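You operate a simulated robot arm through the tools that you are given. There is no shell and no other tool.

You run a simulated two-armed robot. Do the job below in one go: nothing can be reset, and whatever is moved stays where it is left.

JOB
Run the output pointer back to 270 in reverse, then select neutral.
Fine: clutch lever out for each shift and back in after it.

Only the result counts: the job must be done as asked and must still hold three seconds after the hand-in. Knocking over, shifting, dropping, spilling or breaking anything else fails it.

ROBOT AND FRAMES
Two 7-joint arms with two-finger parallel grippers on one trunk that stands fixed in place. Base frame: the origin is at the foot of the trunk, x ahead of it, y to its left, z up. Readings come in cm, degrees, newtons and seconds.
The left shoulder is at [2, 11.3, 135.3], the right one opposite. With the tool pointing down near the work surface each hand reaches from about 10 to 58 cm from the base axis, measured 20 degrees to its own side. Payload 1.57 kg a hand.
The tool frame of a hand sits at the grasp point between the pads (the TCP): z along the fingers, y along the line on which they close. The tips reach 3 cm beyond it. The gripper opens to 8 cm. The fingers are 1.7 cm wide and 1.2 cm thick; the gripper's body (4 by 8.2 cm) begins 8 cm behind the TCP.
Orientation is that of the tool frame in the base frame, as a unit quaternion [w, x, y, z]. With the fingers straight down and closing along the base's y, the tool's x points along the base's -x, its y along +y and its z along -z.

CONTROLS
- The arms move only by the tool jog_arm. It takes "left_motion", "right_motion" or both (then of equal length, played together; a hand with none holds still); each is a list of rows, each a list of 2 entries, a list of its own where there are three numbers: the shift along the tool's x, y, z in mm, then the turn, a rotation vector about the tool's x, y, z in degrees. In form: [[[tx, ty, tz], [rx, ry, rz]], ...]. A call has 1 to 20 rows; each row is the pose to reach, as a shift and turn from the pose commanded when the call began, along the tool's axes at that moment. "left_jaw" and "right_jaw" are, for a hand that has rows, the finger opening in mm, from 0 to 80, set as the call begins (left out, the last holds). A row lasts 0.2 s, in which the tool goes at most 5 cm and 8.6 degrees; a call with a longer step from one row to the next is refused whole, and so is a gripper value outside its range. Where a pose cannot be reached the arm comes as near as it can. A force on the tool above 40 N (or 10 N above the force at the start of the call, whichever is more), or a blocked arm, ends the call early, and 0.2 s more pass. The fingers move at their own pace (about 4.5 cm/s each) and stop on an object; they squeeze with about 31 N. The grip force told is the motor's: it shows also when the fingers shut on nothing. Time passes only in rows, and 0.2 s behind the last, so rows that repeat a pose let the fingers close. The reply holds the time, the measured pose of the TCP, the force on the tool along the base axes, the opening and the grip force, in the units named above and with some noise, with the torque about the TCP (base axes, N m) and any sound that the robot's microphone picked up, and new pictures: "pictures" is both (left out), scene, wrist or none (wrist: the cameras of the hands that moved).
- Cameras (640 x 400 px; columns grow to the right, rows downward): "scene" is now at [8.47, -3.86, 146.81]; the picture's right is [-0.44, -0.90, 0.00], its down [-0.59, 0.28, -0.76] and it looks along [0.68, -0.33, -0.65] (base axes); focal length 278 px, centre (320, 200). "left" rides on the left gripper at [7.2, 0.7, -12.2] in its tool frame; the picture's right is [-0.09, 1.00, 0.00], its down [-0.84, -0.08, -0.54] and it looks along [-0.54, -0.05, 0.84] (tool axes); focal length 238 px, centre (320, 200). "right" rides on the right gripper at [7.2, -0.7, -12.2] in its tool frame; the picture's right is [0.09, 1.00, 0.00], its down [-0.84, 0.08, -0.54] and it looks along [-0.54, 0.05, 0.84] (tool axes); focal length 238 px, centre (320, 200). There is no depth. A picture from a camera that has moved, and an enlarged one, comes with that camera's place and axes in the base frame and with its lens.
- raise_lower(by): moves the trunk up (or, below 0, down) by that many cm; the arms and the scene camera ride with it, the base frame stays. It gives what a move gives, with no picture.
- turn_head(pan, tilt): turns the head with the scene camera to pan (to the left, within 80 degrees either way) and tilt (down, from -29 to 69), counted from straight ahead of the robot. It gives what a move gives, and a new picture of the scene camera.
- enlarge(camera, box): a new picture of the part [left, top, right, bottom] of that camera's present view, enlarged. The clock stands still meanwhile.
- job_done(): hands the job in; it is judged then, once.

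Nothing tells you positions but the pictures and the camera data. Unless the task says otherwise, let go and move clear before handing in.

The tools are called after ">>>" as a command line: name --argument value ..., lists and objects as JSON in quotes. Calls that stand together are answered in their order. jog_arm: Moves the arms, as the interface text tells. Its arguments: {"type":"object","properties":{"left_motion":{"type":"array"},"left_jaw":{"type":"number"},"right_motion":{"type":"array"},"right_jaw":{"type":"number"},"pictures":{"type":"string","enum":["both","scene","wrist","none"]}},"required":[]} The other tools are called the same way: raise_lower (by) moves the trunk up or down; turn_head (pan, tilt) turns the head that bears the scene camera; enlarge (camera, box) takes an enlarged picture of a part of a camera's view; job_done () hands the job in.

At the start:

```text
time_s: 0.0
left_tcp_pos: [39.66, -6.73, 129.8]
left_tool_rot: [0.0, 0.0, 1.0, 0.001]
left_contact_force: [0.0, 0.6, 0.5]
left_ft_torque: [-0.03, 0.03, 0.01]
left_opening: 7.99
left_grip_force: 0.1
right_tcp_pos: [23.14, -32.85, 128.29]
right_tool_rot: [0.0, 0.001, 1.0, 0.0]
right_contact_force: [0.0, -0.5, -0.2]
right_ft_torque: [0.0, -0.01, 0.04]
right_opening: 8.0
right_grip_force: 0.0
trunk travel left (down, up): [-40.6, 16.4]
head pan, tilt (commanded): [-25.8, 40.8]
```

scene: 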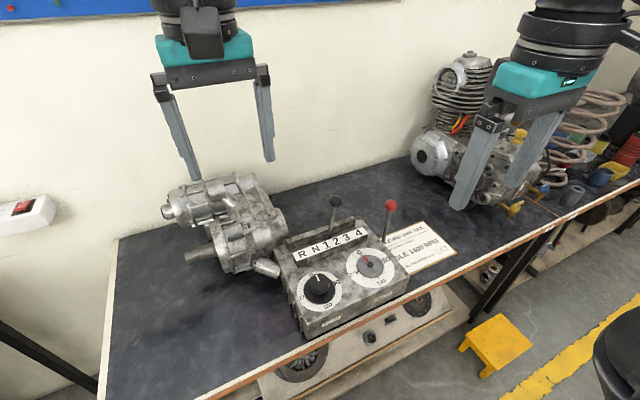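
right: 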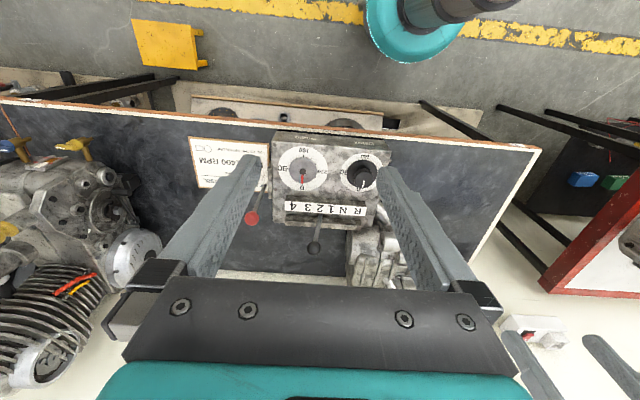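
left: 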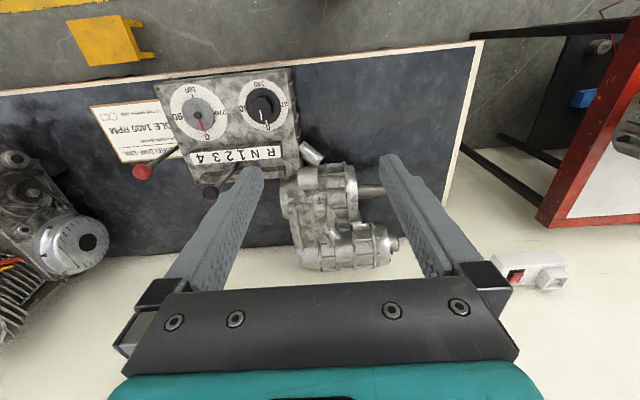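

I see a bench with a gearbox box carrying two dials (a knob and a pointer), a shift lever (dark knob) with an R N 1 2 3 4 plate and a red-knob lever, plus a placard. I will look closer before moving anything.

>>> enlarge --camera "scene" --box '[260, 180, 480, 340]'

>>> enlarge --camera "left" --box '[80, 50, 320, 200]'

>>> enlarge --camera "right" --box '[170, 110, 420, 270]'

>>> enlarge --camera "scene" --box '[370, 210, 470, 280]'

```text
2.50 times, centred on (370, 260) of scene
camera zoom: at [8.47, -3.86, 146.81], right [-0.44, -0.9, 0.0], down [-0.59, 0.28, -0.76], along [0.68, -0.33, -0.65], focal length 695 px, centre (195, 50)
```

zoom: 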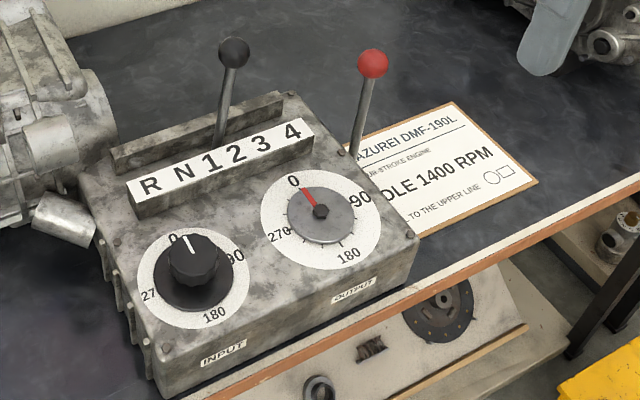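

```text
2.67 times, centred on (200, 125) of left
camera zoom: at [32.31, -6.1, 142.04], right [0.09, 1.0, 0.0], down [0.84, -0.08, 0.54], along [0.54, -0.05, -0.84], focal length 636 px, centre (640, 400)
```

zoom: 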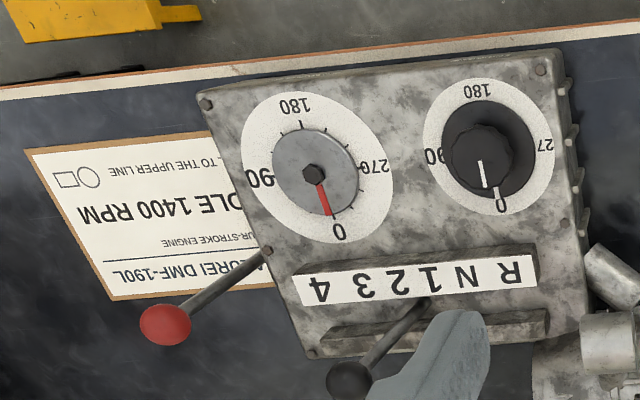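

```text
2.50 times, centred on (295, 190) of right
camera zoom: at [15.87, -33.36, 140.55], right [-0.09, 1.0, 0.0], down [0.84, 0.08, 0.54], along [0.54, 0.05, -0.84], focal length 596 px, centre (382, 225)
```

zoom: 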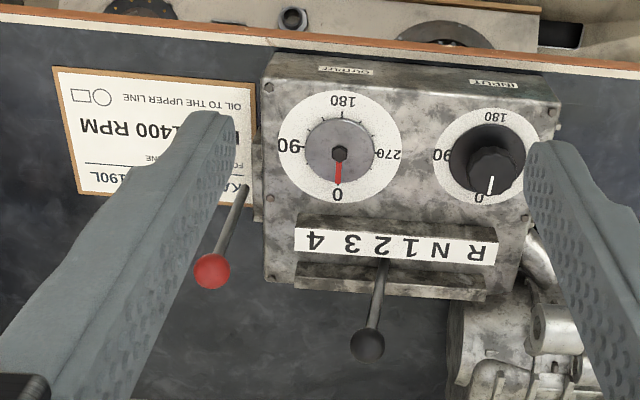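

```text
5.71 times, centred on (420, 245) of scene
camera zoom: at [8.47, -3.86, 146.81], right [-0.44, -0.9, 0.0], down [-0.59, 0.28, -0.76], along [0.68, -0.33, -0.65], focal length 1588 px, centre (-251, -57)
```

zoom: 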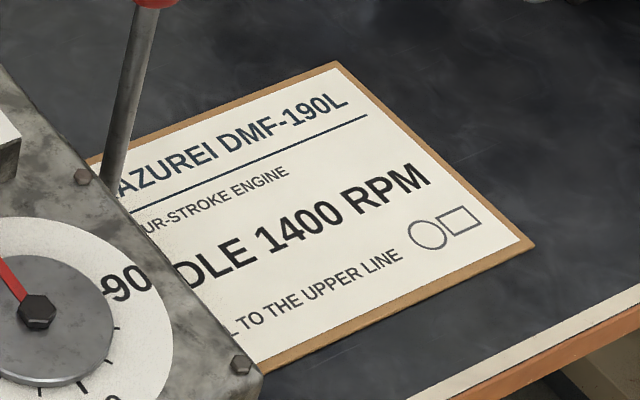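

The box sits at about x 42–56, y −15 to −42, with the black shift knob near [55, −31, 100], the red clutch knob near [51.6, −46.8, 95.4], and the input knob near [42, −20, 88]. I will zoom in on the lever roots and dials.

>>> enlarge --camera "scene" --box '[300, 190, 380, 260]'

>>> enlarge --camera "scene" --box '[365, 190, 415, 250]'

>>> enlarge --camera "right" --box '[230, 140, 300, 230]'

>>> enlarge --camera "right" --box '[280, 190, 390, 260]'

>>> enlarge --camera "left" --box '[120, 120, 220, 200]'

>>> enlarge --camera "scene" --box '[290, 240, 420, 330]'

```text
5.71 times, centred on (340, 225) of scene
camera zoom: at [8.47, -3.86, 146.81], right [-0.44, -0.9, 0.0], down [-0.59, 0.28, -0.76], along [0.68, -0.33, -0.65], focal length 1588 px, centre (206, 57)
```

zoom: 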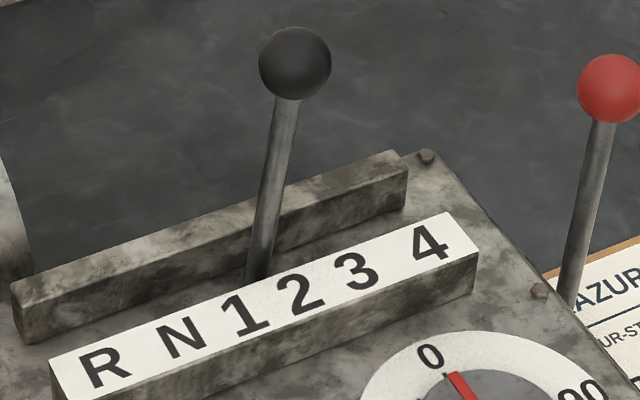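

```text
6.67 times, centred on (390, 220) of scene
camera zoom: at [8.47, -3.86, 146.81], right [-0.44, -0.9, 0.0], down [-0.59, 0.28, -0.76], along [0.68, -0.33, -0.65], focal length 1853 px, centre (-147, 67)
```

zoom: 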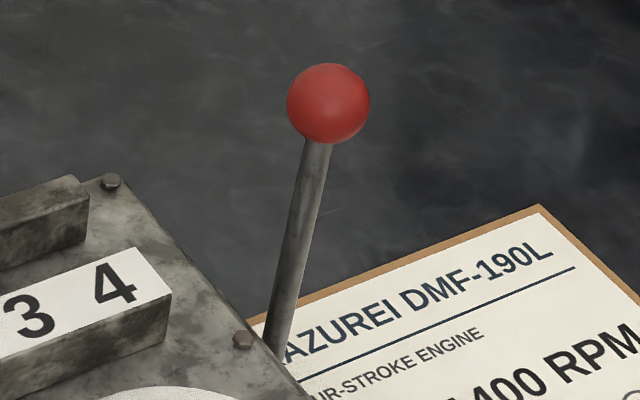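

```text
4.44 times, centred on (265, 185) of right
camera zoom: at [15.87, -33.36, 140.55], right [-0.09, 1.0, 0.0], down [0.84, 0.08, 0.54], along [0.54, 0.05, -0.84], focal length 1059 px, centre (564, 267)
```

zoom: 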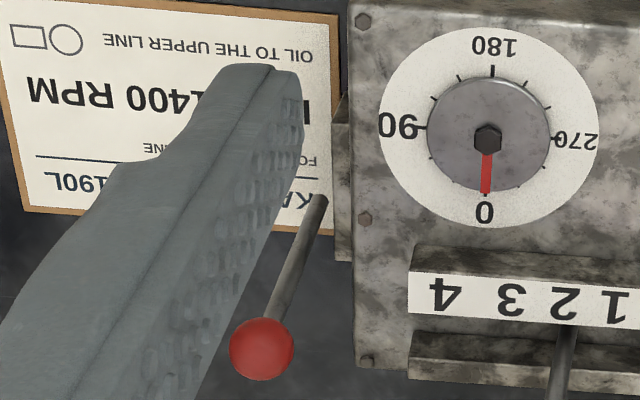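

```text
5.71 times, centred on (335, 225) of right
camera zoom: at [15.87, -33.36, 140.55], right [-0.09, 1.0, 0.0], down [0.84, 0.08, 0.54], along [0.54, 0.05, -0.84], focal length 1362 px, centre (234, 57)
```

zoom: 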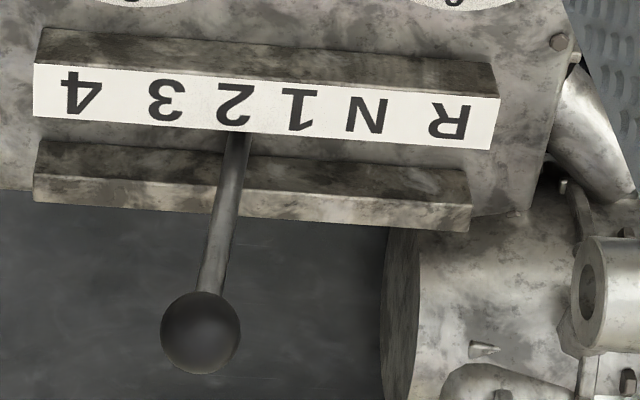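

```text
5.00 times, centred on (170, 160) of left
camera zoom: at [32.31, -6.1, 142.04], right [0.09, 1.0, 0.0], down [0.84, -0.08, 0.54], along [0.54, -0.05, -0.84], focal length 1192 px, centre (1070, 400)
```

zoom: 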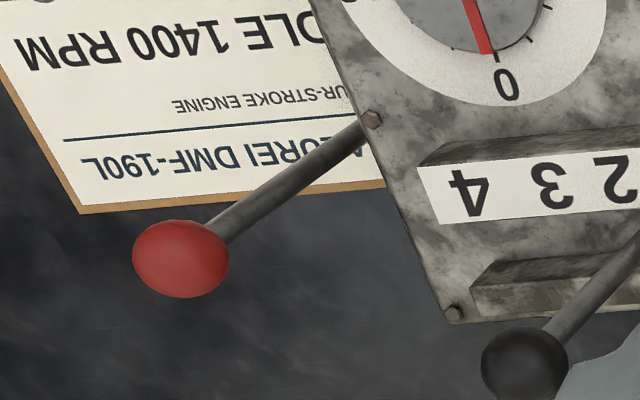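

```text
4.44 times, centred on (355, 285) of scene
camera zoom: at [8.47, -3.86, 146.81], right [-0.44, -0.9, 0.0], down [-0.59, 0.28, -0.76], along [0.68, -0.33, -0.65], focal length 1235 px, centre (164, -178)
```

zoom: 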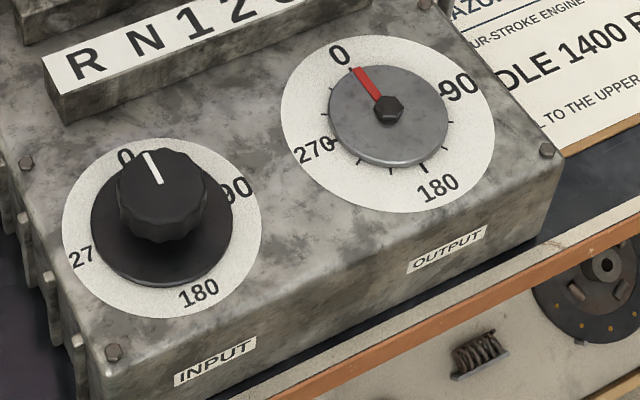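

The lever gate runs along −y with R nearest the robot's left, and the shift lever currently sits at the "2" mark; the clutch lever stands in a bracket on the box's right side. I will swing the right hand's camera around to see the clutch bracket from the side.

>>> jog_arm --right_motion '[[[-6, -34, 20], [-1.4, -2.9, -6.1]], [[-12, -68, 40], [-2.7, -5.9, -12.3]], [[-18, -102, 61], [-4.1, -8.8, -18.4]], [[-24, -136, 81], [-5.4, -11.7, -24.6]], [[-30, -170, 102], [-6.8, -14.6, -30.7]], [[-36, -204, 122], [-8.2, -17.6, -36.8]], [[-42, -238, 142], [-9.5, -20.5, -43]], [[-49, -272, 163], [-10.9, -23.4, -49.1]]]' --pictures "both"

```text
time_s: 1.8
left_tcp_pos: [39.48, -6.78, 129.78]
left_tool_rot: [-0.001, 0.001, 1.0, 0.0]
left_contact_force: [-0.4, 0.2, -0.2]
left_ft_torque: [0.06, -0.01, 0.02]
left_opening: 8.02
left_grip_force: 0.0
right_tcp_pos: [22.96, -28.98, 119.81]
right_tool_rot: [0.129, -0.286, 0.947, 0.065]
right_contact_force: [0.4, -0.3, -0.6]
right_ft_torque: [-0.01, 0.0, 0.03]
right_opening: 7.99
right_grip_force: 0.0
right hand out of reach, approached as far as the arm can: row 2, 3, 4, 5, 6, 7, 8
trunk travel left (down, up): [-40.6, 16.4]
head pan, tilt (commanded): [-25.8, 40.8]
camera scene: at [8.43, -3.92, 146.81], right [-0.44, -0.9, 0.0], down [-0.59, 0.29, -0.76], along [0.68, -0.33, -0.65], focal length 278 px, centre (320, 200)
camera right: at [14.91, -35.75, 129.57], right [-0.63, 0.78, 0.02], down [0.52, 0.4, 0.76], along [0.58, 0.49, -0.65], focal length 238 px, centre (320, 200)
```

scene: 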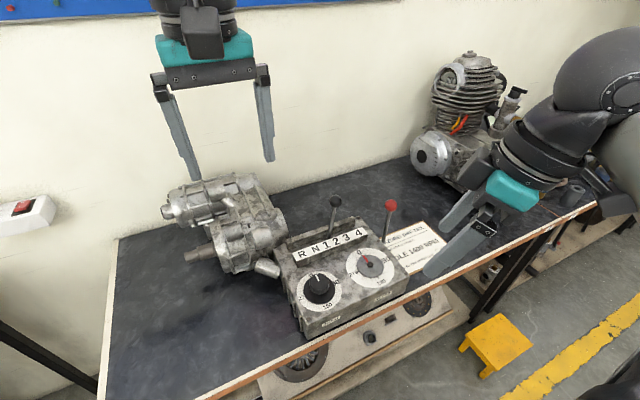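
right: 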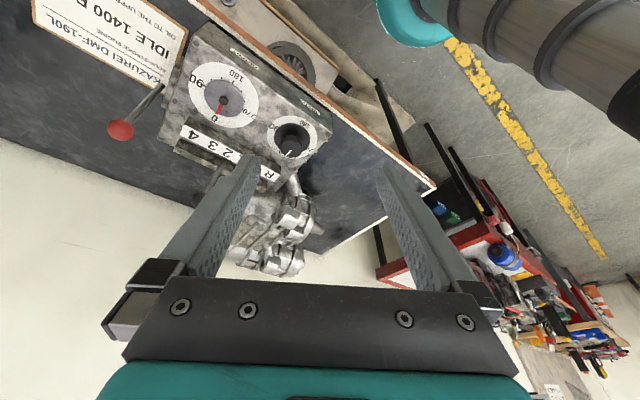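

The right hand only turned in place, because that yawed pose is out of reach. I will unwind the yaw so the fingers point straight down again and see where the commanded pose lies.

>>> jog_arm --right_motion '[[[0, 0, 0], [1.4, 2.9, 6.1]], [[0, 0, 0], [2.7, 5.9, 12.3]], [[0, 0, 0], [4.1, 8.8, 18.4]], [[0, 0, 0], [5.4, 11.7, 24.6]], [[0, 0, 0], [6.8, 14.6, 30.7]], [[0, 0, 0], [8.2, 17.6, 36.8]], [[0, 0, 0], [9.5, 20.5, 43]], [[0, 0, 0], [10.9, 23.4, 49.1]]]' --pictures "wrist"

```text
time_s: 3.6
left_tcp_pos: [39.6, -6.74, 129.77]
left_tool_rot: [0.0, 0.0, 1.0, 0.001]
left_contact_force: [0.8, -0.1, -1.0]
left_ft_torque: [0.0, 0.0, 0.0]
left_opening: 8.0
left_grip_force: 0.0
right_tcp_pos: [23.03, -29.47, 120.04]
right_tool_rot: [-0.072, 0.137, 0.987, -0.033]
right_contact_force: [0.1, -0.4, 0.6]
right_ft_torque: [-0.02, 0.01, 0.04]
right_opening: 8.02
right_grip_force: 0.1
trunk travel left (down, up): [-40.6, 16.4]
head pan, tilt (commanded): [-25.8, 40.8]
camera right: at [17.82, -27.41, 133.16], right [0.18, 0.98, -0.07], down [0.9, -0.13, 0.42], along [0.4, -0.14, -0.91], focal length 238 px, centre (320, 200)
```

right: 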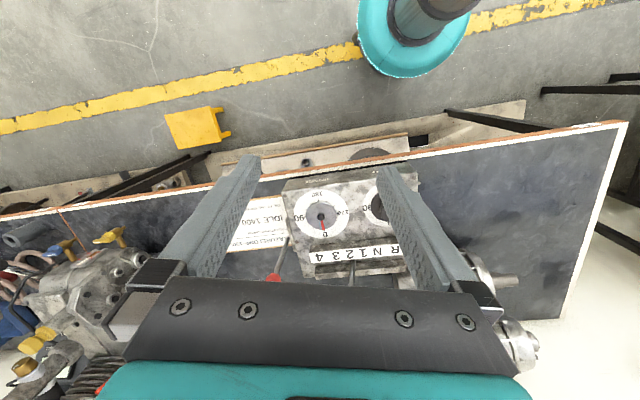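

The hand stays at its reached pose with a slight tilt, so each commanded pose equals the nearest reached one. I will level it and move it right to about [25, −56, 116], for a look at the clutch side of the box.

>>> jog_arm --right_motion '[[[-16, -41, 8], [-0.6, -1.4, -2.6]], [[-32, -82, 16], [-1.3, -2.8, -5.3]], [[-48, -123, 24], [-1.9, -4.2, -7.9]], [[-65, -164, 32], [-2.5, -5.5, -10.5]], [[-81, -205, 40], [-3.2, -6.9, -13.2]], [[-97, -246, 48], [-3.8, -8.3, -15.8]]]' --pictures "wrist"

```text
time_s: 5.0
left_tcp_pos: [39.51, -6.76, 129.78]
left_tool_rot: [-0.001, 0.001, 1.0, 0.0]
left_contact_force: [0.3, 0.1, 0.0]
left_ft_torque: [-0.01, 0.02, -0.04]
left_opening: 7.95
left_grip_force: 0.1
right_tcp_pos: [24.13, -46.75, 118.71]
right_tool_rot: [-0.007, 0.01, 1.0, -0.002]
right_contact_force: [0.4, 0.4, 0.0]
right_ft_torque: [-0.03, -0.02, 0.01]
right_opening: 7.97
right_grip_force: 0.0
right hand out of reach, approached as far as the arm can: row 5, 6
trunk travel left (down, up): [-40.6, 16.4]
head pan, tilt (commanded): [-25.8, 40.8]
camera right: at [17.01, -47.18, 131.08], right [-0.07, 1.0, 0.0], down [0.84, 0.06, 0.53], along [0.53, 0.04, -0.85], focal length 238 px, centre (320, 200)
```

right: 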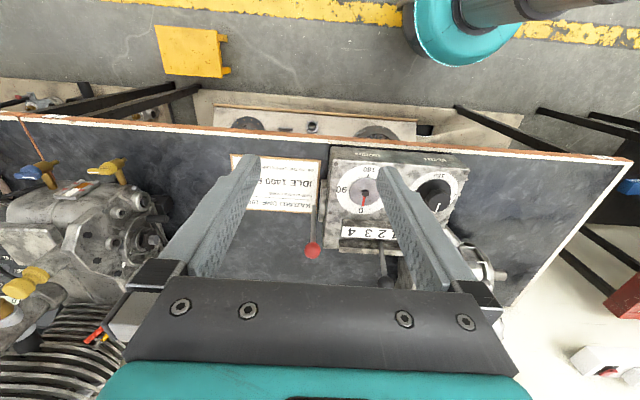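

The right hand reached about y −47 and now has a nearly direct view of the clutch side. I will zoom in on it.

>>> enlarge --camera "right" --box '[290, 140, 360, 270]'

>>> enlarge --camera "right" --box '[310, 140, 480, 300]'

```text
3.08 times, centred on (325, 205) of right
camera zoom: at [17.01, -47.18, 131.08], right [-0.07, 1.0, 0.0], down [0.84, 0.06, 0.53], along [0.53, 0.04, -0.85], focal length 733 px, centre (305, 185)
```

zoom: 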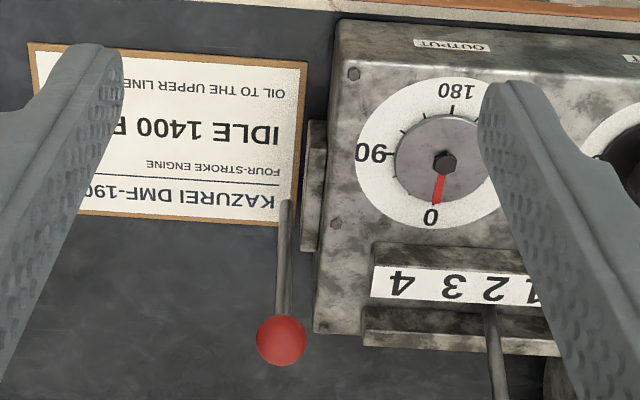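

```text
2.50 times, centred on (395, 220) of right
camera zoom: at [17.01, -47.18, 131.08], right [-0.07, 1.0, 0.0], down [0.84, 0.06, 0.53], along [0.53, 0.04, -0.85], focal length 596 px, centre (132, 150)
```

zoom: 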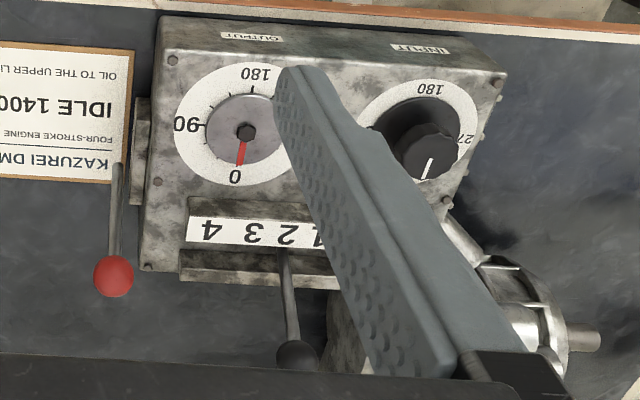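

The clutch rod stands almost upright from about [51.6, −46.3, 79] beside a plate on the box's right face. I will zoom in harder on its root.

>>> enlarge --camera "right" --box '[308, 170, 336, 215]'

>>> enlarge --camera "left" --box '[130, 130, 200, 190]'

>>> enlarge --camera "scene" --box '[375, 225, 415, 260]'

```text
8.89 times, centred on (322, 192) of right
camera zoom: at [17.01, -47.18, 131.08], right [-0.07, 1.0, 0.0], down [0.84, 0.06, 0.53], along [0.53, 0.04, -0.85], focal length 2119 px, centre (302, 267)
```

zoom: 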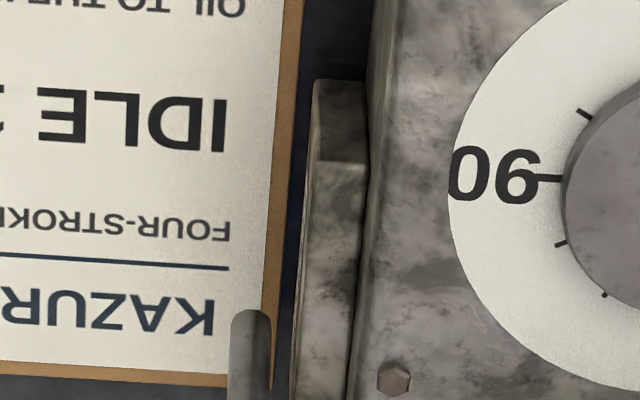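

```text
6.67 times, centred on (165, 160) of left
camera zoom: at [32.3, -6.05, 142.05], right [0.09, 1.0, 0.0], down [0.84, -0.08, 0.54], along [0.54, -0.05, -0.84], focal length 1589 px, centre (1353, 467)
```

zoom: 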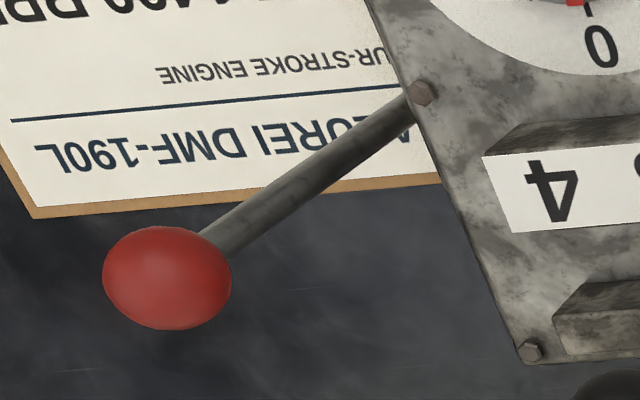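

```text
11.43 times, centred on (395, 242) of scene
camera zoom: at [8.46, -3.8, 146.81], right [-0.44, -0.9, 0.0], down [-0.59, 0.28, -0.76], along [0.68, -0.33, -0.65], focal length 3176 px, centre (-537, -286)
```

zoom: 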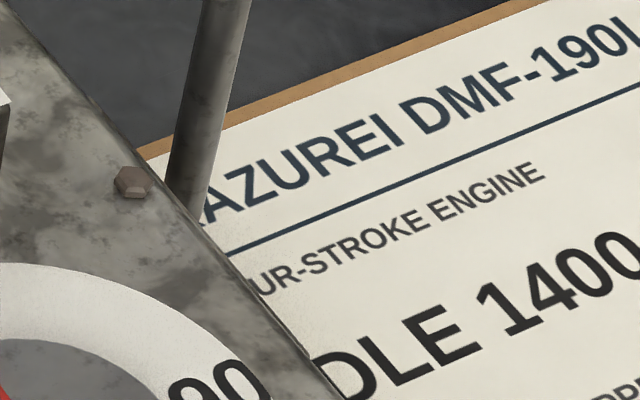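

The clutch rod ends in a rounded root at table height and its hinge direction is not visible, so I will find it by a gentle trial push. First I lower the trunk 12 cm so that the red knob is within easy reach.

>>> raise_lower --by -12

>>> turn_head --pan -38 --tilt 42

```text
time_s: 6.5
left_tcp_pos: [39.54, -6.81, 117.75]
left_tool_rot: [0.0, 0.0, 1.0, 0.001]
left_contact_force: [-0.2, -0.4, -0.5]
left_ft_torque: [0.02, 0.02, 0.02]
left_opening: 8.0
left_grip_force: 0.1
right_tcp_pos: [24.24, -46.84, 106.69]
right_tool_rot: [-0.005, 0.01, 1.0, -0.001]
right_contact_force: [-0.1, -0.2, 0.2]
right_ft_torque: [-0.03, 0.01, 0.02]
right_opening: 8.0
right_grip_force: 0.1
trunk travel left (down, up): [-28.6, 28.4]
head pan, tilt (commanded): [-25.8, 40.8]
```

```text
time_s: 7.2
left_tcp_pos: [39.44, -6.7, 117.82]
left_tool_rot: [0.0, 0.0, 1.0, 0.0]
left_contact_force: [-0.1, -0.3, 0.2]
left_ft_torque: [0.02, 0.0, 0.0]
left_opening: 8.0
left_grip_force: 0.1
right_tcp_pos: [24.22, -46.83, 106.66]
right_tool_rot: [-0.005, 0.01, 1.0, -0.001]
right_contact_force: [-0.4, 0.7, 0.0]
right_ft_torque: [0.02, 0.03, -0.02]
right_opening: 7.99
right_grip_force: 0.0
trunk travel left (down, up): [-28.6, 28.4]
head pan, tilt (commanded): [-38.0, 42.0]
camera scene: at [7.46, -5.32, 134.64], right [-0.62, -0.79, 0.0], down [-0.53, 0.41, -0.74], along [0.59, -0.46, -0.67], focal length 278 px, centre (320, 200)
```

scene: 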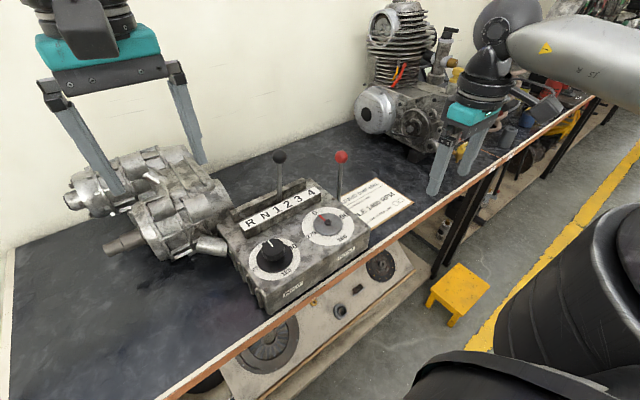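

From here the whole box, both levers and the right hand are in view. I will zoom in and re-measure.

>>> enlarge --camera "scene" --box '[210, 140, 420, 310]'

>>> enlarge --camera "right" --box '[270, 130, 430, 330]'

```text
2.35 times, centred on (315, 225) of scene
camera zoom: at [7.46, -5.32, 134.64], right [-0.62, -0.79, 0.0], down [-0.53, 0.41, -0.74], along [0.59, -0.46, -0.67], focal length 654 px, centre (332, 141)
```

zoom: 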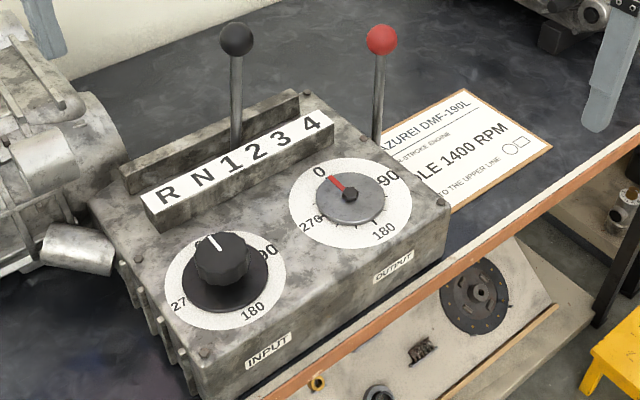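

```text
2.00 times, centred on (350, 230) of right
camera zoom: at [17.03, -47.21, 119.08], right [-0.07, 1.0, 0.0], down [0.84, 0.06, 0.53], along [0.53, 0.04, -0.85], focal length 477 px, centre (260, 140)
```

zoom: 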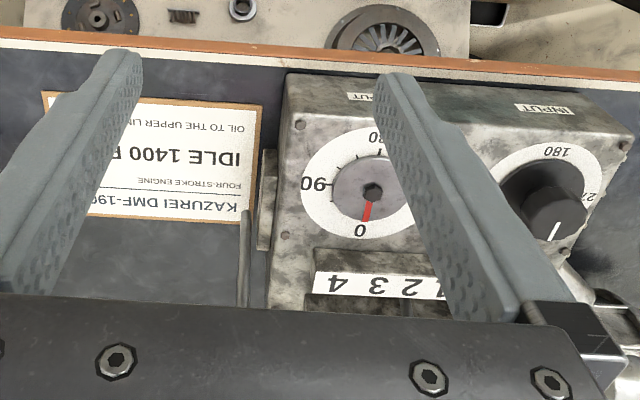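

I will move the right hand forward, above the placard side and level with the red knob, staying higher than both knobs.

>>> jog_arm --right_motion '[[[-36, 1, -20], [0, 0, 0]], [[-72, 3, -40], [0, 0, 0]], [[-108, 4, -53], [0, 0, 0]], [[-145, 5, -53], [0, 0, 0]], [[-181, 7, -53], [0, 0, 0]], [[-218, 8, -53], [0, 0, 0]]]' --pictures "both"

```text
time_s: 8.6
left_tcp_pos: [39.61, -6.7, 117.81]
left_tool_rot: [-0.001, -0.001, 1.0, -0.002]
left_contact_force: [0.3, 0.0, -0.5]
left_ft_torque: [-0.02, 0.0, 0.05]
left_opening: 7.99
left_grip_force: 0.0
right_tcp_pos: [40.51, -44.75, 112.29]
right_tool_rot: [-0.005, 0.026, 1.0, 0.001]
right_contact_force: [-0.3, -0.4, -0.3]
right_ft_torque: [-0.05, 0.05, 0.0]
right_opening: 8.01
right_grip_force: 0.1
right hand out of reach, approached as far as the arm can: row 3, 4, 5, 6
trunk travel left (down, up): [-28.6, 28.4]
head pan, tilt (commanded): [-38.0, 42.0]
camera scene: at [7.54, -5.26, 134.63], right [-0.62, -0.79, 0.0], down [-0.53, 0.41, -0.74], along [0.59, -0.46, -0.67], focal length 278 px, centre (320, 200)
camera right: at [33.32, -45.05, 124.79], right [-0.04, 1.0, 0.0], down [0.85, 0.03, 0.53], along [0.53, 0.02, -0.85], focal length 238 px, centre (320, 200)
```

scene: 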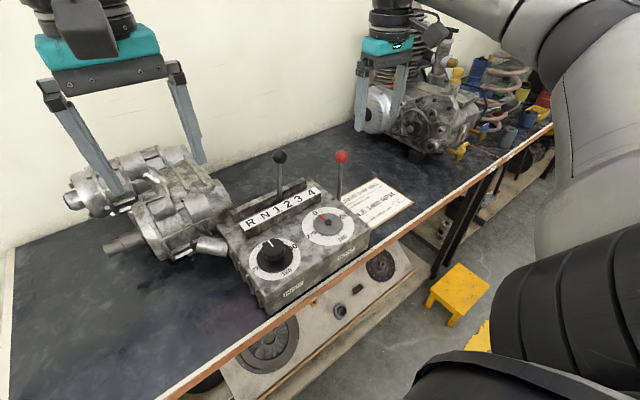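
right: 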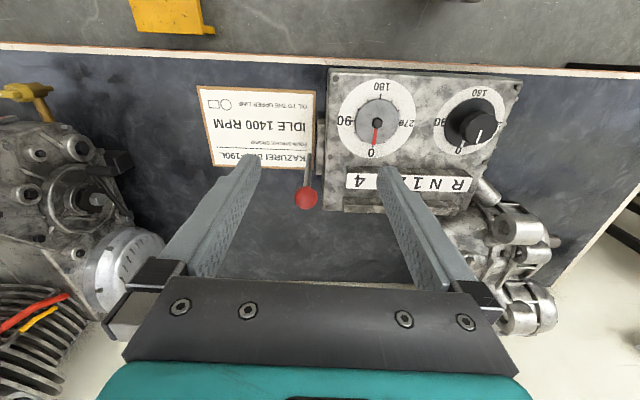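

Pointing straight down, the right arm falls short of the red knob. I will tilt the right hand 30 degrees outward and stop at a standoff just short of the knob, with the fingers straddling its line.

>>> jog_arm --right_motion '[[[-12, -3, 16], [-0.1, -5.1, -0.5]], [[-24, -6, 33], [-0.2, -10.2, -1.0]], [[-36, -8, 50], [-0.3, -15.2, -1.5]], [[-49, -11, 66], [-0.5, -20.3, -1.9]], [[-61, -14, 83], [-0.6, -25.4, -2.4]], [[-73, -17, 99], [-0.7, -30.5, -2.9]]]' --pictures "both"

```text
time_s: 10.0
left_tcp_pos: [39.51, -6.77, 117.73]
left_tool_rot: [0.0, 0.0, 1.0, 0.0]
left_contact_force: [0.3, -0.6, -0.3]
left_ft_torque: [0.04, 0.02, 0.0]
left_opening: 8.01
left_grip_force: 0.1
right_tcp_pos: [46.42, -45.78, 102.85]
right_tool_rot: [0.26, -0.013, 0.966, -0.002]
right_contact_force: [-0.4, 0.3, -0.2]
right_ft_torque: [0.02, -0.03, 0.0]
right_opening: 7.99
right_grip_force: 0.0
right hand out of reach, approached as far as the arm can: row 1, 2, 3, 4, 5, 6
trunk travel left (down, up): [-28.6, 28.4]
head pan, tilt (commanded): [-38.0, 42.0]
camera scene: at [7.45, -5.34, 134.63], right [-0.62, -0.79, 0.0], down [-0.53, 0.41, -0.74], along [0.59, -0.46, -0.67], focal length 278 px, centre (320, 200)
camera right: at [34.03, -46.52, 109.89], right [-0.1, 0.99, -0.06], down [0.45, 0.1, 0.89], along [0.89, 0.07, -0.46], focal length 238 px, centre (320, 200)
```

scene: 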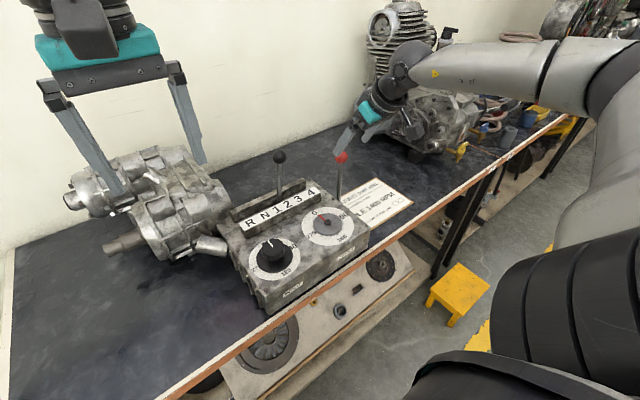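
right: 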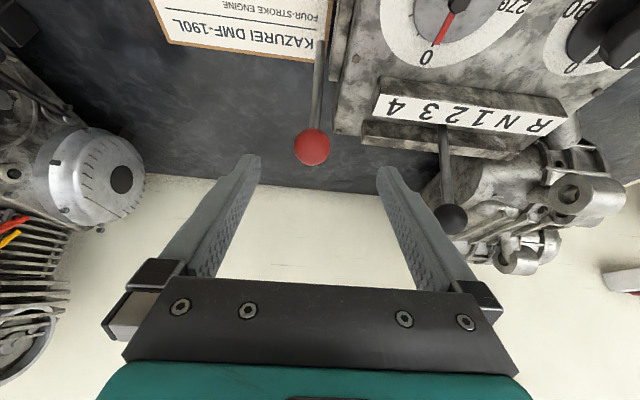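

The knob now sits right ahead between the open fingers. I will take close-ups from here of the clutch root and the shift gate.

>>> enlarge --camera "right" --box '[270, 20, 360, 180]'

>>> enlarge --camera "right" --box '[340, 70, 600, 250]'

>>> enlarge --camera "scene" --box '[320, 130, 400, 200]'

```text
2.50 times, centred on (315, 100) of right
camera zoom: at [34.03, -46.52, 109.89], right [-0.1, 0.99, -0.06], down [0.45, 0.1, 0.89], along [0.89, 0.07, -0.46], focal length 596 px, centre (332, 450)
```

zoom: 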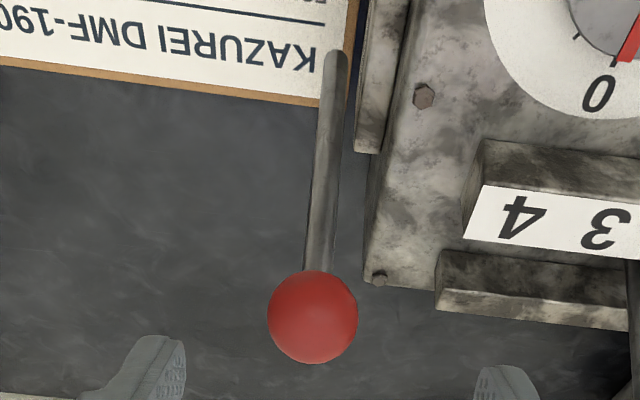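

```text
2.22 times, centred on (470, 160) of right
camera zoom: at [34.03, -46.52, 109.89], right [-0.1, 0.99, -0.06], down [0.45, 0.1, 0.89], along [0.89, 0.07, -0.46], focal length 530 px, centre (-13, 289)
```

zoom: 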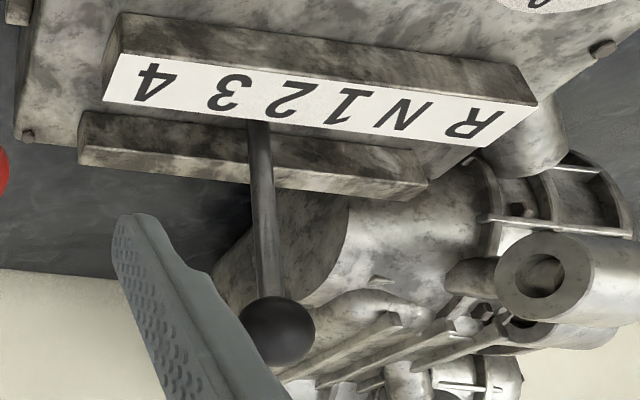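

```text
5.71 times, centred on (360, 165) of scene
camera zoom: at [7.45, -5.34, 134.63], right [-0.62, -0.79, 0.0], down [-0.53, 0.41, -0.74], along [0.59, -0.46, -0.67], focal length 1588 px, centre (91, 400)
```

zoom: 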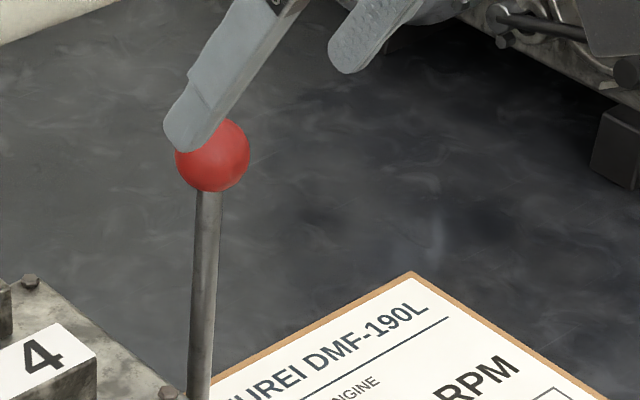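

The clutch ball is centred between the open fingers at about [51.5, −46.2, 95.4]. I advance along the finger line until it sits between the pads.

>>> jog_arm --right_motion '[[[-2, -1, 22], [0, 0, 0]], [[-4, -2, 45], [0, 0, 0]], [[-5, -3, 68], [0, 0, 0]], [[-7, -4, 88], [0, 0, 0]]]' --pictures "both"

```text
time_s: 11.0
left_tcp_pos: [39.54, -6.7, 117.8]
left_tool_rot: [0.0, 0.0, 1.0, 0.0]
left_contact_force: [-0.2, 0.7, -0.7]
left_ft_torque: [0.01, 0.0, -0.01]
left_opening: 7.99
left_grip_force: 0.1
right_tcp_pos: [48.75, -44.81, 97.46]
right_tool_rot: [0.259, -0.016, 0.966, 0.0]
right_contact_force: [0.3, -0.1, -0.4]
right_ft_torque: [0.01, 0.0, 0.0]
right_opening: 8.0
right_grip_force: 0.0
right hand out of reach, approached as far as the arm can: row 1, 2, 3, 4
trunk travel left (down, up): [-28.6, 28.4]
head pan, tilt (commanded): [-38.0, 42.0]
camera scene: at [7.44, -5.31, 134.64], right [-0.62, -0.79, 0.0], down [-0.53, 0.41, -0.74], along [0.59, -0.46, -0.67], focal length 278 px, centre (320, 200)
camera right: at [36.35, -45.77, 104.56], right [-0.11, 0.99, -0.05], down [0.45, 0.1, 0.89], along [0.89, 0.07, -0.46], focal length 238 px, centre (320, 200)
```

scene: 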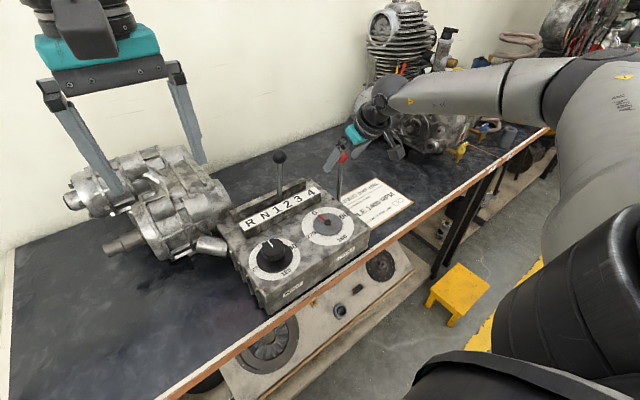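
right: 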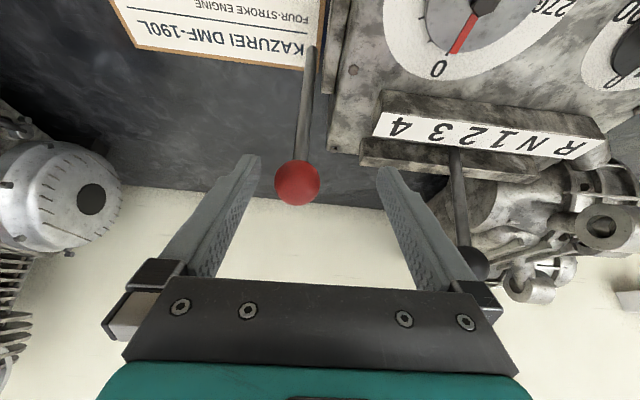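

The straight-ahead yaw limits the wrist, so the hand stops about 3 cm short. I back off, then turn the hand 35 degrees outward so it lines up with the arm.

>>> jog_arm --right_motion '[[[0, 0, -25], [0, 0, 0]], [[0, 0, -45], [0, 0, 0]], [[-4, 2, -45], [3, 0, 5.3]], [[-8, 3, -45], [6, 0, 10.7]], [[-11, 5, -45], [9, 0.1, 16]], [[-14, 6, -45], [12, 0.1, 21.3]], [[-17, 8, -45], [15, 0.2, 26.7]], [[-20, 9, -45], [18, 0.2, 32]]]' --pictures "both"

```text
time_s: 12.8
left_tcp_pos: [39.59, -6.77, 117.83]
left_tool_rot: [0.0, 0.0, 1.0, 0.0]
left_contact_force: [-0.2, -0.4, 0.0]
left_ft_torque: [0.0, -0.03, 0.0]
left_opening: 8.02
left_grip_force: 0.1
right_tcp_pos: [48.08, -43.98, 102.36]
right_tool_rot: [0.246, 0.291, 0.922, -0.076]
right_contact_force: [0.5, 0.2, -0.4]
right_ft_torque: [0.02, -0.01, 0.05]
right_opening: 7.96
right_grip_force: 0.1
trunk travel left (down, up): [-28.6, 28.4]
head pan, tilt (commanded): [-38.0, 42.0]
camera scene: at [7.47, -5.32, 134.63], right [-0.62, -0.79, 0.0], down [-0.53, 0.41, -0.74], along [0.59, -0.46, -0.67], focal length 278 px, centre (320, 200)
camera right: at [37.57, -37.36, 109.52], right [0.51, 0.86, -0.04], down [0.42, -0.2, 0.89], along [0.75, -0.47, -0.46], focal length 238 px, centre (320, 200)
```

scene: 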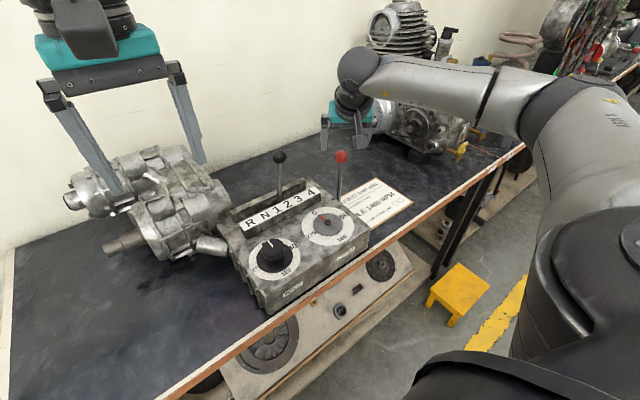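
right: 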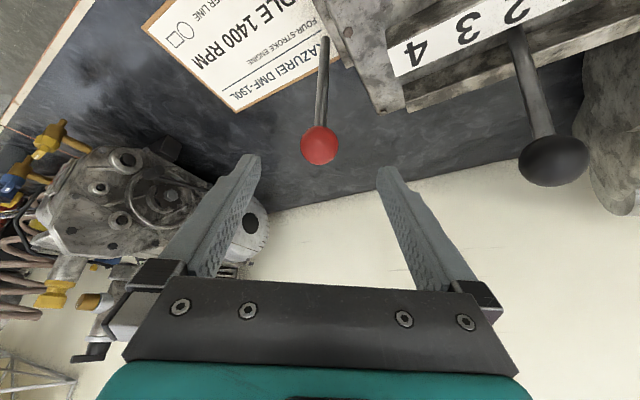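

The hand now reaches with ease and the ball is dead centre. I advance 8 cm along the fingers so that it sits between the pads.

>>> jog_arm --right_motion '[[[0, 0, 25], [0, 0, 0]], [[0, 0, 50], [0, 0, 0]], [[0, 0, 70], [0, 0, 0]], [[0, 0, 80], [0, 0, 0]]]' --pictures "both"

```text
time_s: 13.8
left_tcp_pos: [39.63, -6.72, 117.86]
left_tool_rot: [0.0, 0.0, 1.0, 0.001]
left_contact_force: [0.2, 0.2, 0.3]
left_ft_torque: [0.03, 0.0, 0.03]
left_opening: 8.0
left_grip_force: 0.1
right_tcp_pos: [51.39, -46.24, 95.44]
right_tool_rot: [0.245, 0.29, 0.922, -0.076]
right_contact_force: [0.3, 0.1, -0.5]
right_ft_torque: [-0.02, -0.02, 0.03]
right_opening: 8.0
right_grip_force: 0.0
trunk travel left (down, up): [-28.6, 28.4]
head pan, tilt (commanded): [-38.0, 42.0]
camera scene: at [7.46, -5.33, 134.63], right [-0.62, -0.79, 0.0], down [-0.53, 0.41, -0.74], along [0.59, -0.46, -0.67], focal length 278 px, centre (320, 200)
camera right: at [40.84, -39.64, 102.55], right [0.5, 0.86, -0.05], down [0.42, -0.2, 0.89], along [0.76, -0.47, -0.46], focal length 238 px, centre (320, 200)
```

scene: 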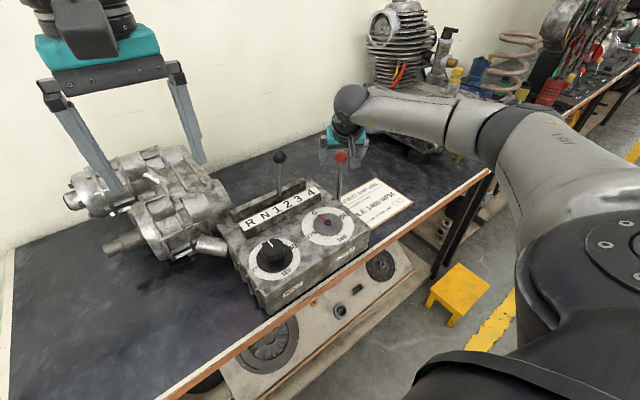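
right: 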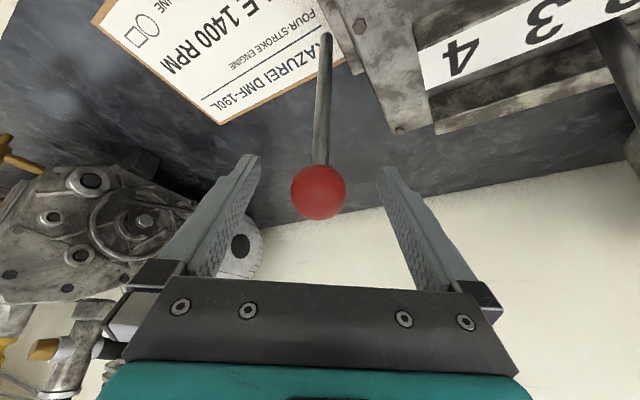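

The red ball sits between the pads, so I close on it while holding still.

>>> jog_arm --right_motion '[[[0, 0, 0], [0, 0, 0]], [[0, 0, 0], [0, 0, 0]], [[0, 0, 0], [0, 0, 0]], [[0, 0, 0], [0, 0, 0]]]' --right_jaw 20 --pictures "wrist"

```text
time_s: 14.8
left_tcp_pos: [39.52, -6.63, 117.82]
left_tool_rot: [0.0, -0.001, 1.0, 0.001]
left_contact_force: [-0.5, 0.0, -0.3]
left_ft_torque: [0.04, 0.0, -0.02]
left_opening: 7.99
left_grip_force: 0.1
right_tcp_pos: [51.32, -46.12, 95.39]
right_tool_rot: [0.245, 0.29, 0.922, -0.078]
right_contact_force: [-0.8, -1.8, -0.7]
right_ft_torque: [0.03, 0.01, 0.0]
right_opening: 3.33
right_grip_force: 24.3
trunk travel left (down, up): [-28.6, 28.4]
head pan, tilt (commanded): [-38.0, 42.0]
camera right: at [40.81, -39.68, 102.55], right [0.5, 0.86, -0.05], down [0.42, -0.2, 0.89], along [0.76, -0.47, -0.46], focal length 238 px, centre (320, 200)
```

right: 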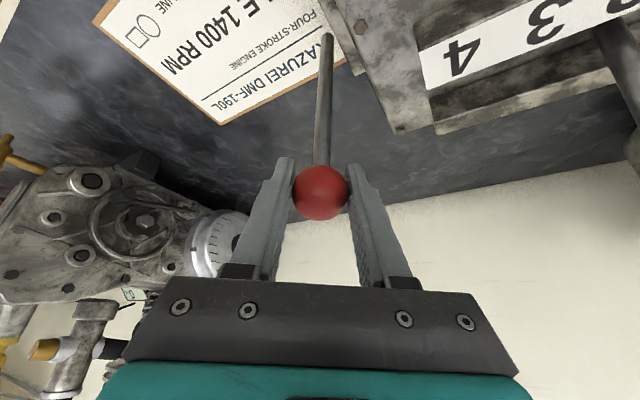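

The ball is gripped (3.3 cm). I test gently: 8 mm outward in −y, reading the force.

>>> jog_arm --right_motion '[[[-2, -3.3, 1.1], [0, 0, 0]], [[-4, -6.6, 2.3], [0, 0, 0]], [[-4, -6.6, 2.3], [0, 0, 0]]]' --pictures "wrist"

```text
time_s: 15.6
left_tcp_pos: [39.56, -6.49, 117.81]
left_tool_rot: [0.0, 0.0, 1.0, -0.002]
left_contact_force: [0.3, -0.4, -0.1]
left_ft_torque: [0.04, -0.01, -0.03]
left_opening: 7.98
left_grip_force: 0.1
right_tcp_pos: [51.51, -46.22, 95.3]
right_tool_rot: [0.245, 0.287, 0.923, -0.072]
right_contact_force: [-4.3, 23.7, -1.2]
right_ft_torque: [0.2, 0.47, 0.17]
right_opening: 3.31
right_grip_force: 40.7
trunk travel left (down, up): [-28.6, 28.4]
head pan, tilt (commanded): [-38.0, 42.0]
camera right: at [40.86, -39.84, 102.59], right [0.5, 0.87, -0.04], down [0.42, -0.2, 0.88], along [0.76, -0.46, -0.47], focal length 238 px, centre (320, 200)
```

right: 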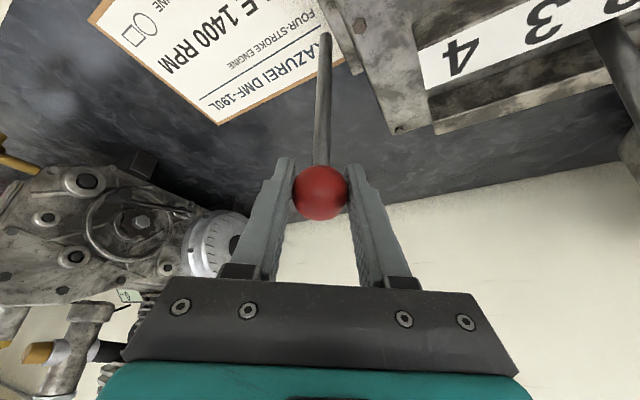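

The knob is stiff in y (24 N, 1 mm), so that is not its travel. I return and test toward the robot, −x.

>>> jog_arm --right_motion '[[[4, 6.6, -2.3], [0, 0, 0]], [[6.9, 4.3, -4], [0, 0, 0]], [[9.7, 2, -5.6], [0, 0, 0]], [[9.7, 2, -5.6], [0, 0, 0]]]' --pictures "wrist"

```text
time_s: 16.6
left_tcp_pos: [39.73, -6.68, 117.82]
left_tool_rot: [-0.001, -0.001, 1.0, 0.0]
left_contact_force: [-0.1, -0.5, -0.5]
left_ft_torque: [0.01, -0.01, 0.0]
left_opening: 7.99
left_grip_force: 0.0
right_tcp_pos: [50.69, -46.25, 95.44]
right_tool_rot: [0.247, 0.289, 0.922, -0.076]
right_contact_force: [8.2, 6.2, -6.5]
right_ft_torque: [-0.56, -1.03, -0.03]
right_opening: 3.28
right_grip_force: 41.4
trunk travel left (down, up): [-28.6, 28.4]
head pan, tilt (commanded): [-38.0, 42.0]
camera right: at [40.16, -39.69, 102.56], right [0.5, 0.86, -0.04], down [0.42, -0.2, 0.89], along [0.76, -0.47, -0.46], focal length 238 px, centre (320, 200)
```

right: 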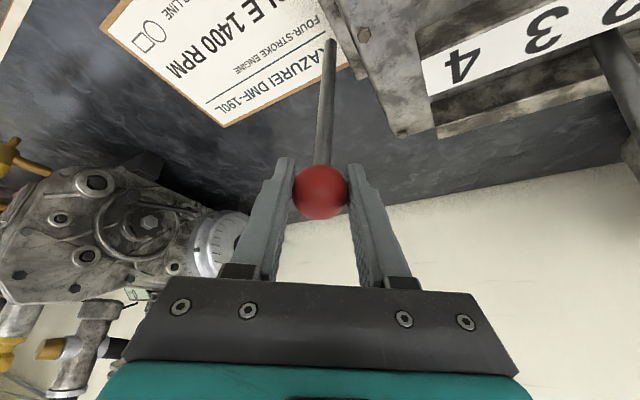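

The clutch knob moves toward the robot with about 8 N, so its travel is along x. I carry on in −x, watching the force.

>>> jog_arm --right_motion '[[[3.8, -2.9, -1.6], [0, 0, 0]], [[7.6, -5.7, -3.2], [0, 0, 0]], [[11.4, -8.6, -4.9], [0, 0, 0]], [[15.2, -11.5, -6.5], [0, 0, 0]], [[15.2, -11.5, -6.5], [0, 0, 0]]]' --pictures "both"

```text
time_s: 17.8
left_tcp_pos: [39.62, -6.81, 117.82]
left_tool_rot: [0.0, 0.001, 1.0, 0.0]
left_contact_force: [0.4, -1.7, -0.9]
left_ft_torque: [0.0, 0.02, 0.0]
left_opening: 7.99
left_grip_force: 0.0
right_tcp_pos: [48.61, -46.19, 95.43]
right_tool_rot: [0.245, 0.29, 0.922, -0.077]
right_contact_force: [6.1, 1.0, 1.1]
right_ft_torque: [-0.43, -0.95, 0.0]
right_opening: 3.27
right_grip_force: 40.9
trunk travel left (down, up): [-28.6, 28.4]
head pan, tilt (commanded): [-38.0, 42.0]
camera scene: at [7.51, -5.31, 134.63], right [-0.62, -0.79, 0.0], down [-0.53, 0.41, -0.74], along [0.59, -0.46, -0.67], focal length 278 px, centre (320, 200)
camera right: at [38.11, -39.65, 102.4], right [0.5, 0.86, -0.05], down [0.42, -0.2, 0.89], along [0.76, -0.47, -0.46], focal length 238 px, centre (320, 200)
```

scene: 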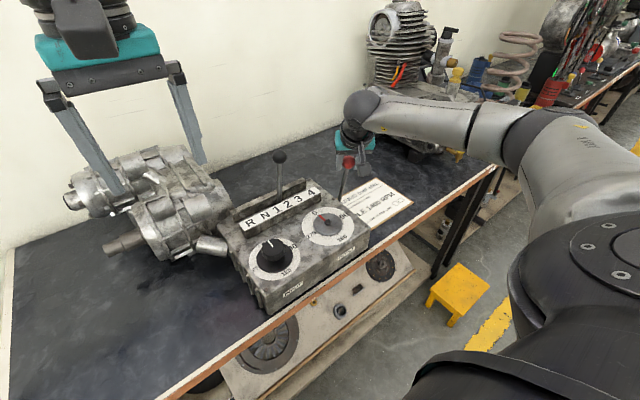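
right: 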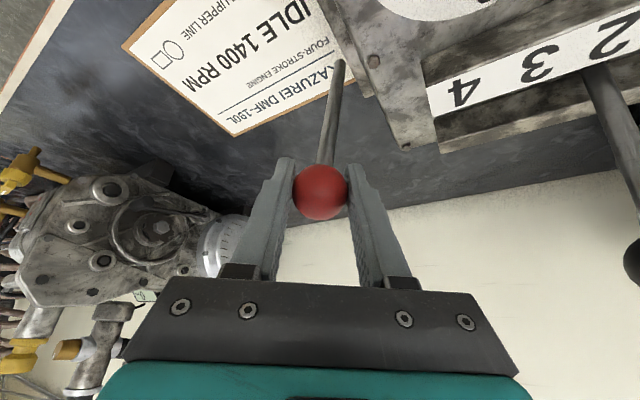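

The lever swings about its root toward the robot with about 6 N of friction. I continue another 2.5 cm.

>>> jog_arm --right_motion '[[[4, -2.9, -1.5], [0, 0, 0]], [[8, -5.7, -2.9], [0, 0, 0]], [[11.9, -8.6, -4.3], [0, 0, 0]], [[15.9, -11.5, -5.6], [0, 0, 0]], [[20, -14.3, -6.8], [0, 0, 0]], [[20, -14.3, -6.8], [0, 0, 0]]]' --pictures "both"

```text
time_s: 19.2
left_tcp_pos: [39.61, -6.71, 117.74]
left_tool_rot: [0.0, 0.0, 1.0, 0.0]
left_contact_force: [-0.3, 0.0, 0.2]
left_ft_torque: [0.03, -0.01, -0.04]
left_opening: 8.02
left_grip_force: 0.0
right_tcp_pos: [46.08, -46.13, 94.76]
right_tool_rot: [0.244, 0.289, 0.923, -0.077]
right_contact_force: [8.4, 0.7, -7.2]
right_ft_torque: [-0.44, -0.86, 0.01]
right_opening: 3.29
right_grip_force: 41.1
trunk travel left (down, up): [-28.6, 28.4]
head pan, tilt (commanded): [-38.0, 42.0]
camera scene: at [7.59, -5.36, 134.62], right [-0.62, -0.79, 0.0], down [-0.53, 0.41, -0.74], along [0.58, -0.46, -0.67], focal length 278 px, centre (320, 200)
camera right: at [35.59, -39.63, 101.85], right [0.5, 0.86, -0.05], down [0.42, -0.2, 0.88], along [0.75, -0.46, -0.46], focal length 238 px, centre (320, 200)
```

scene: 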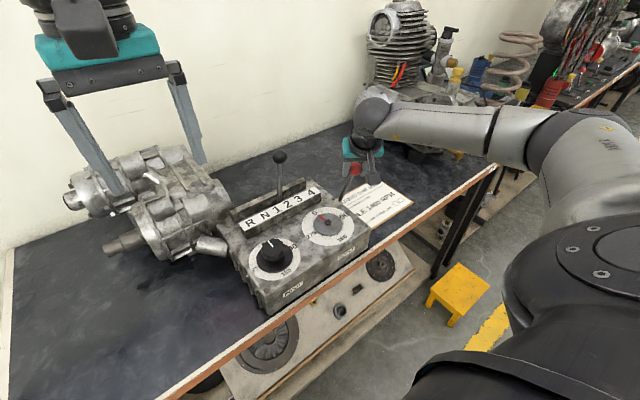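
right: 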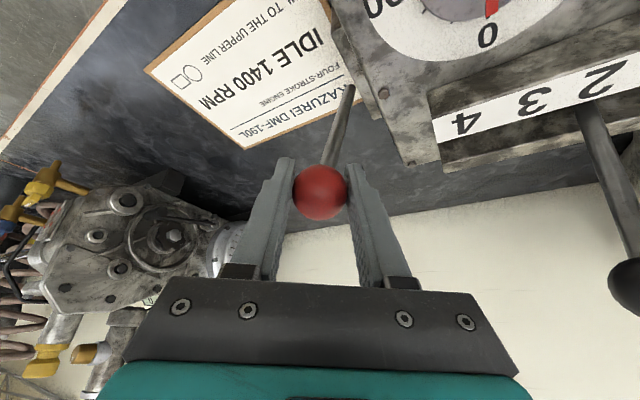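

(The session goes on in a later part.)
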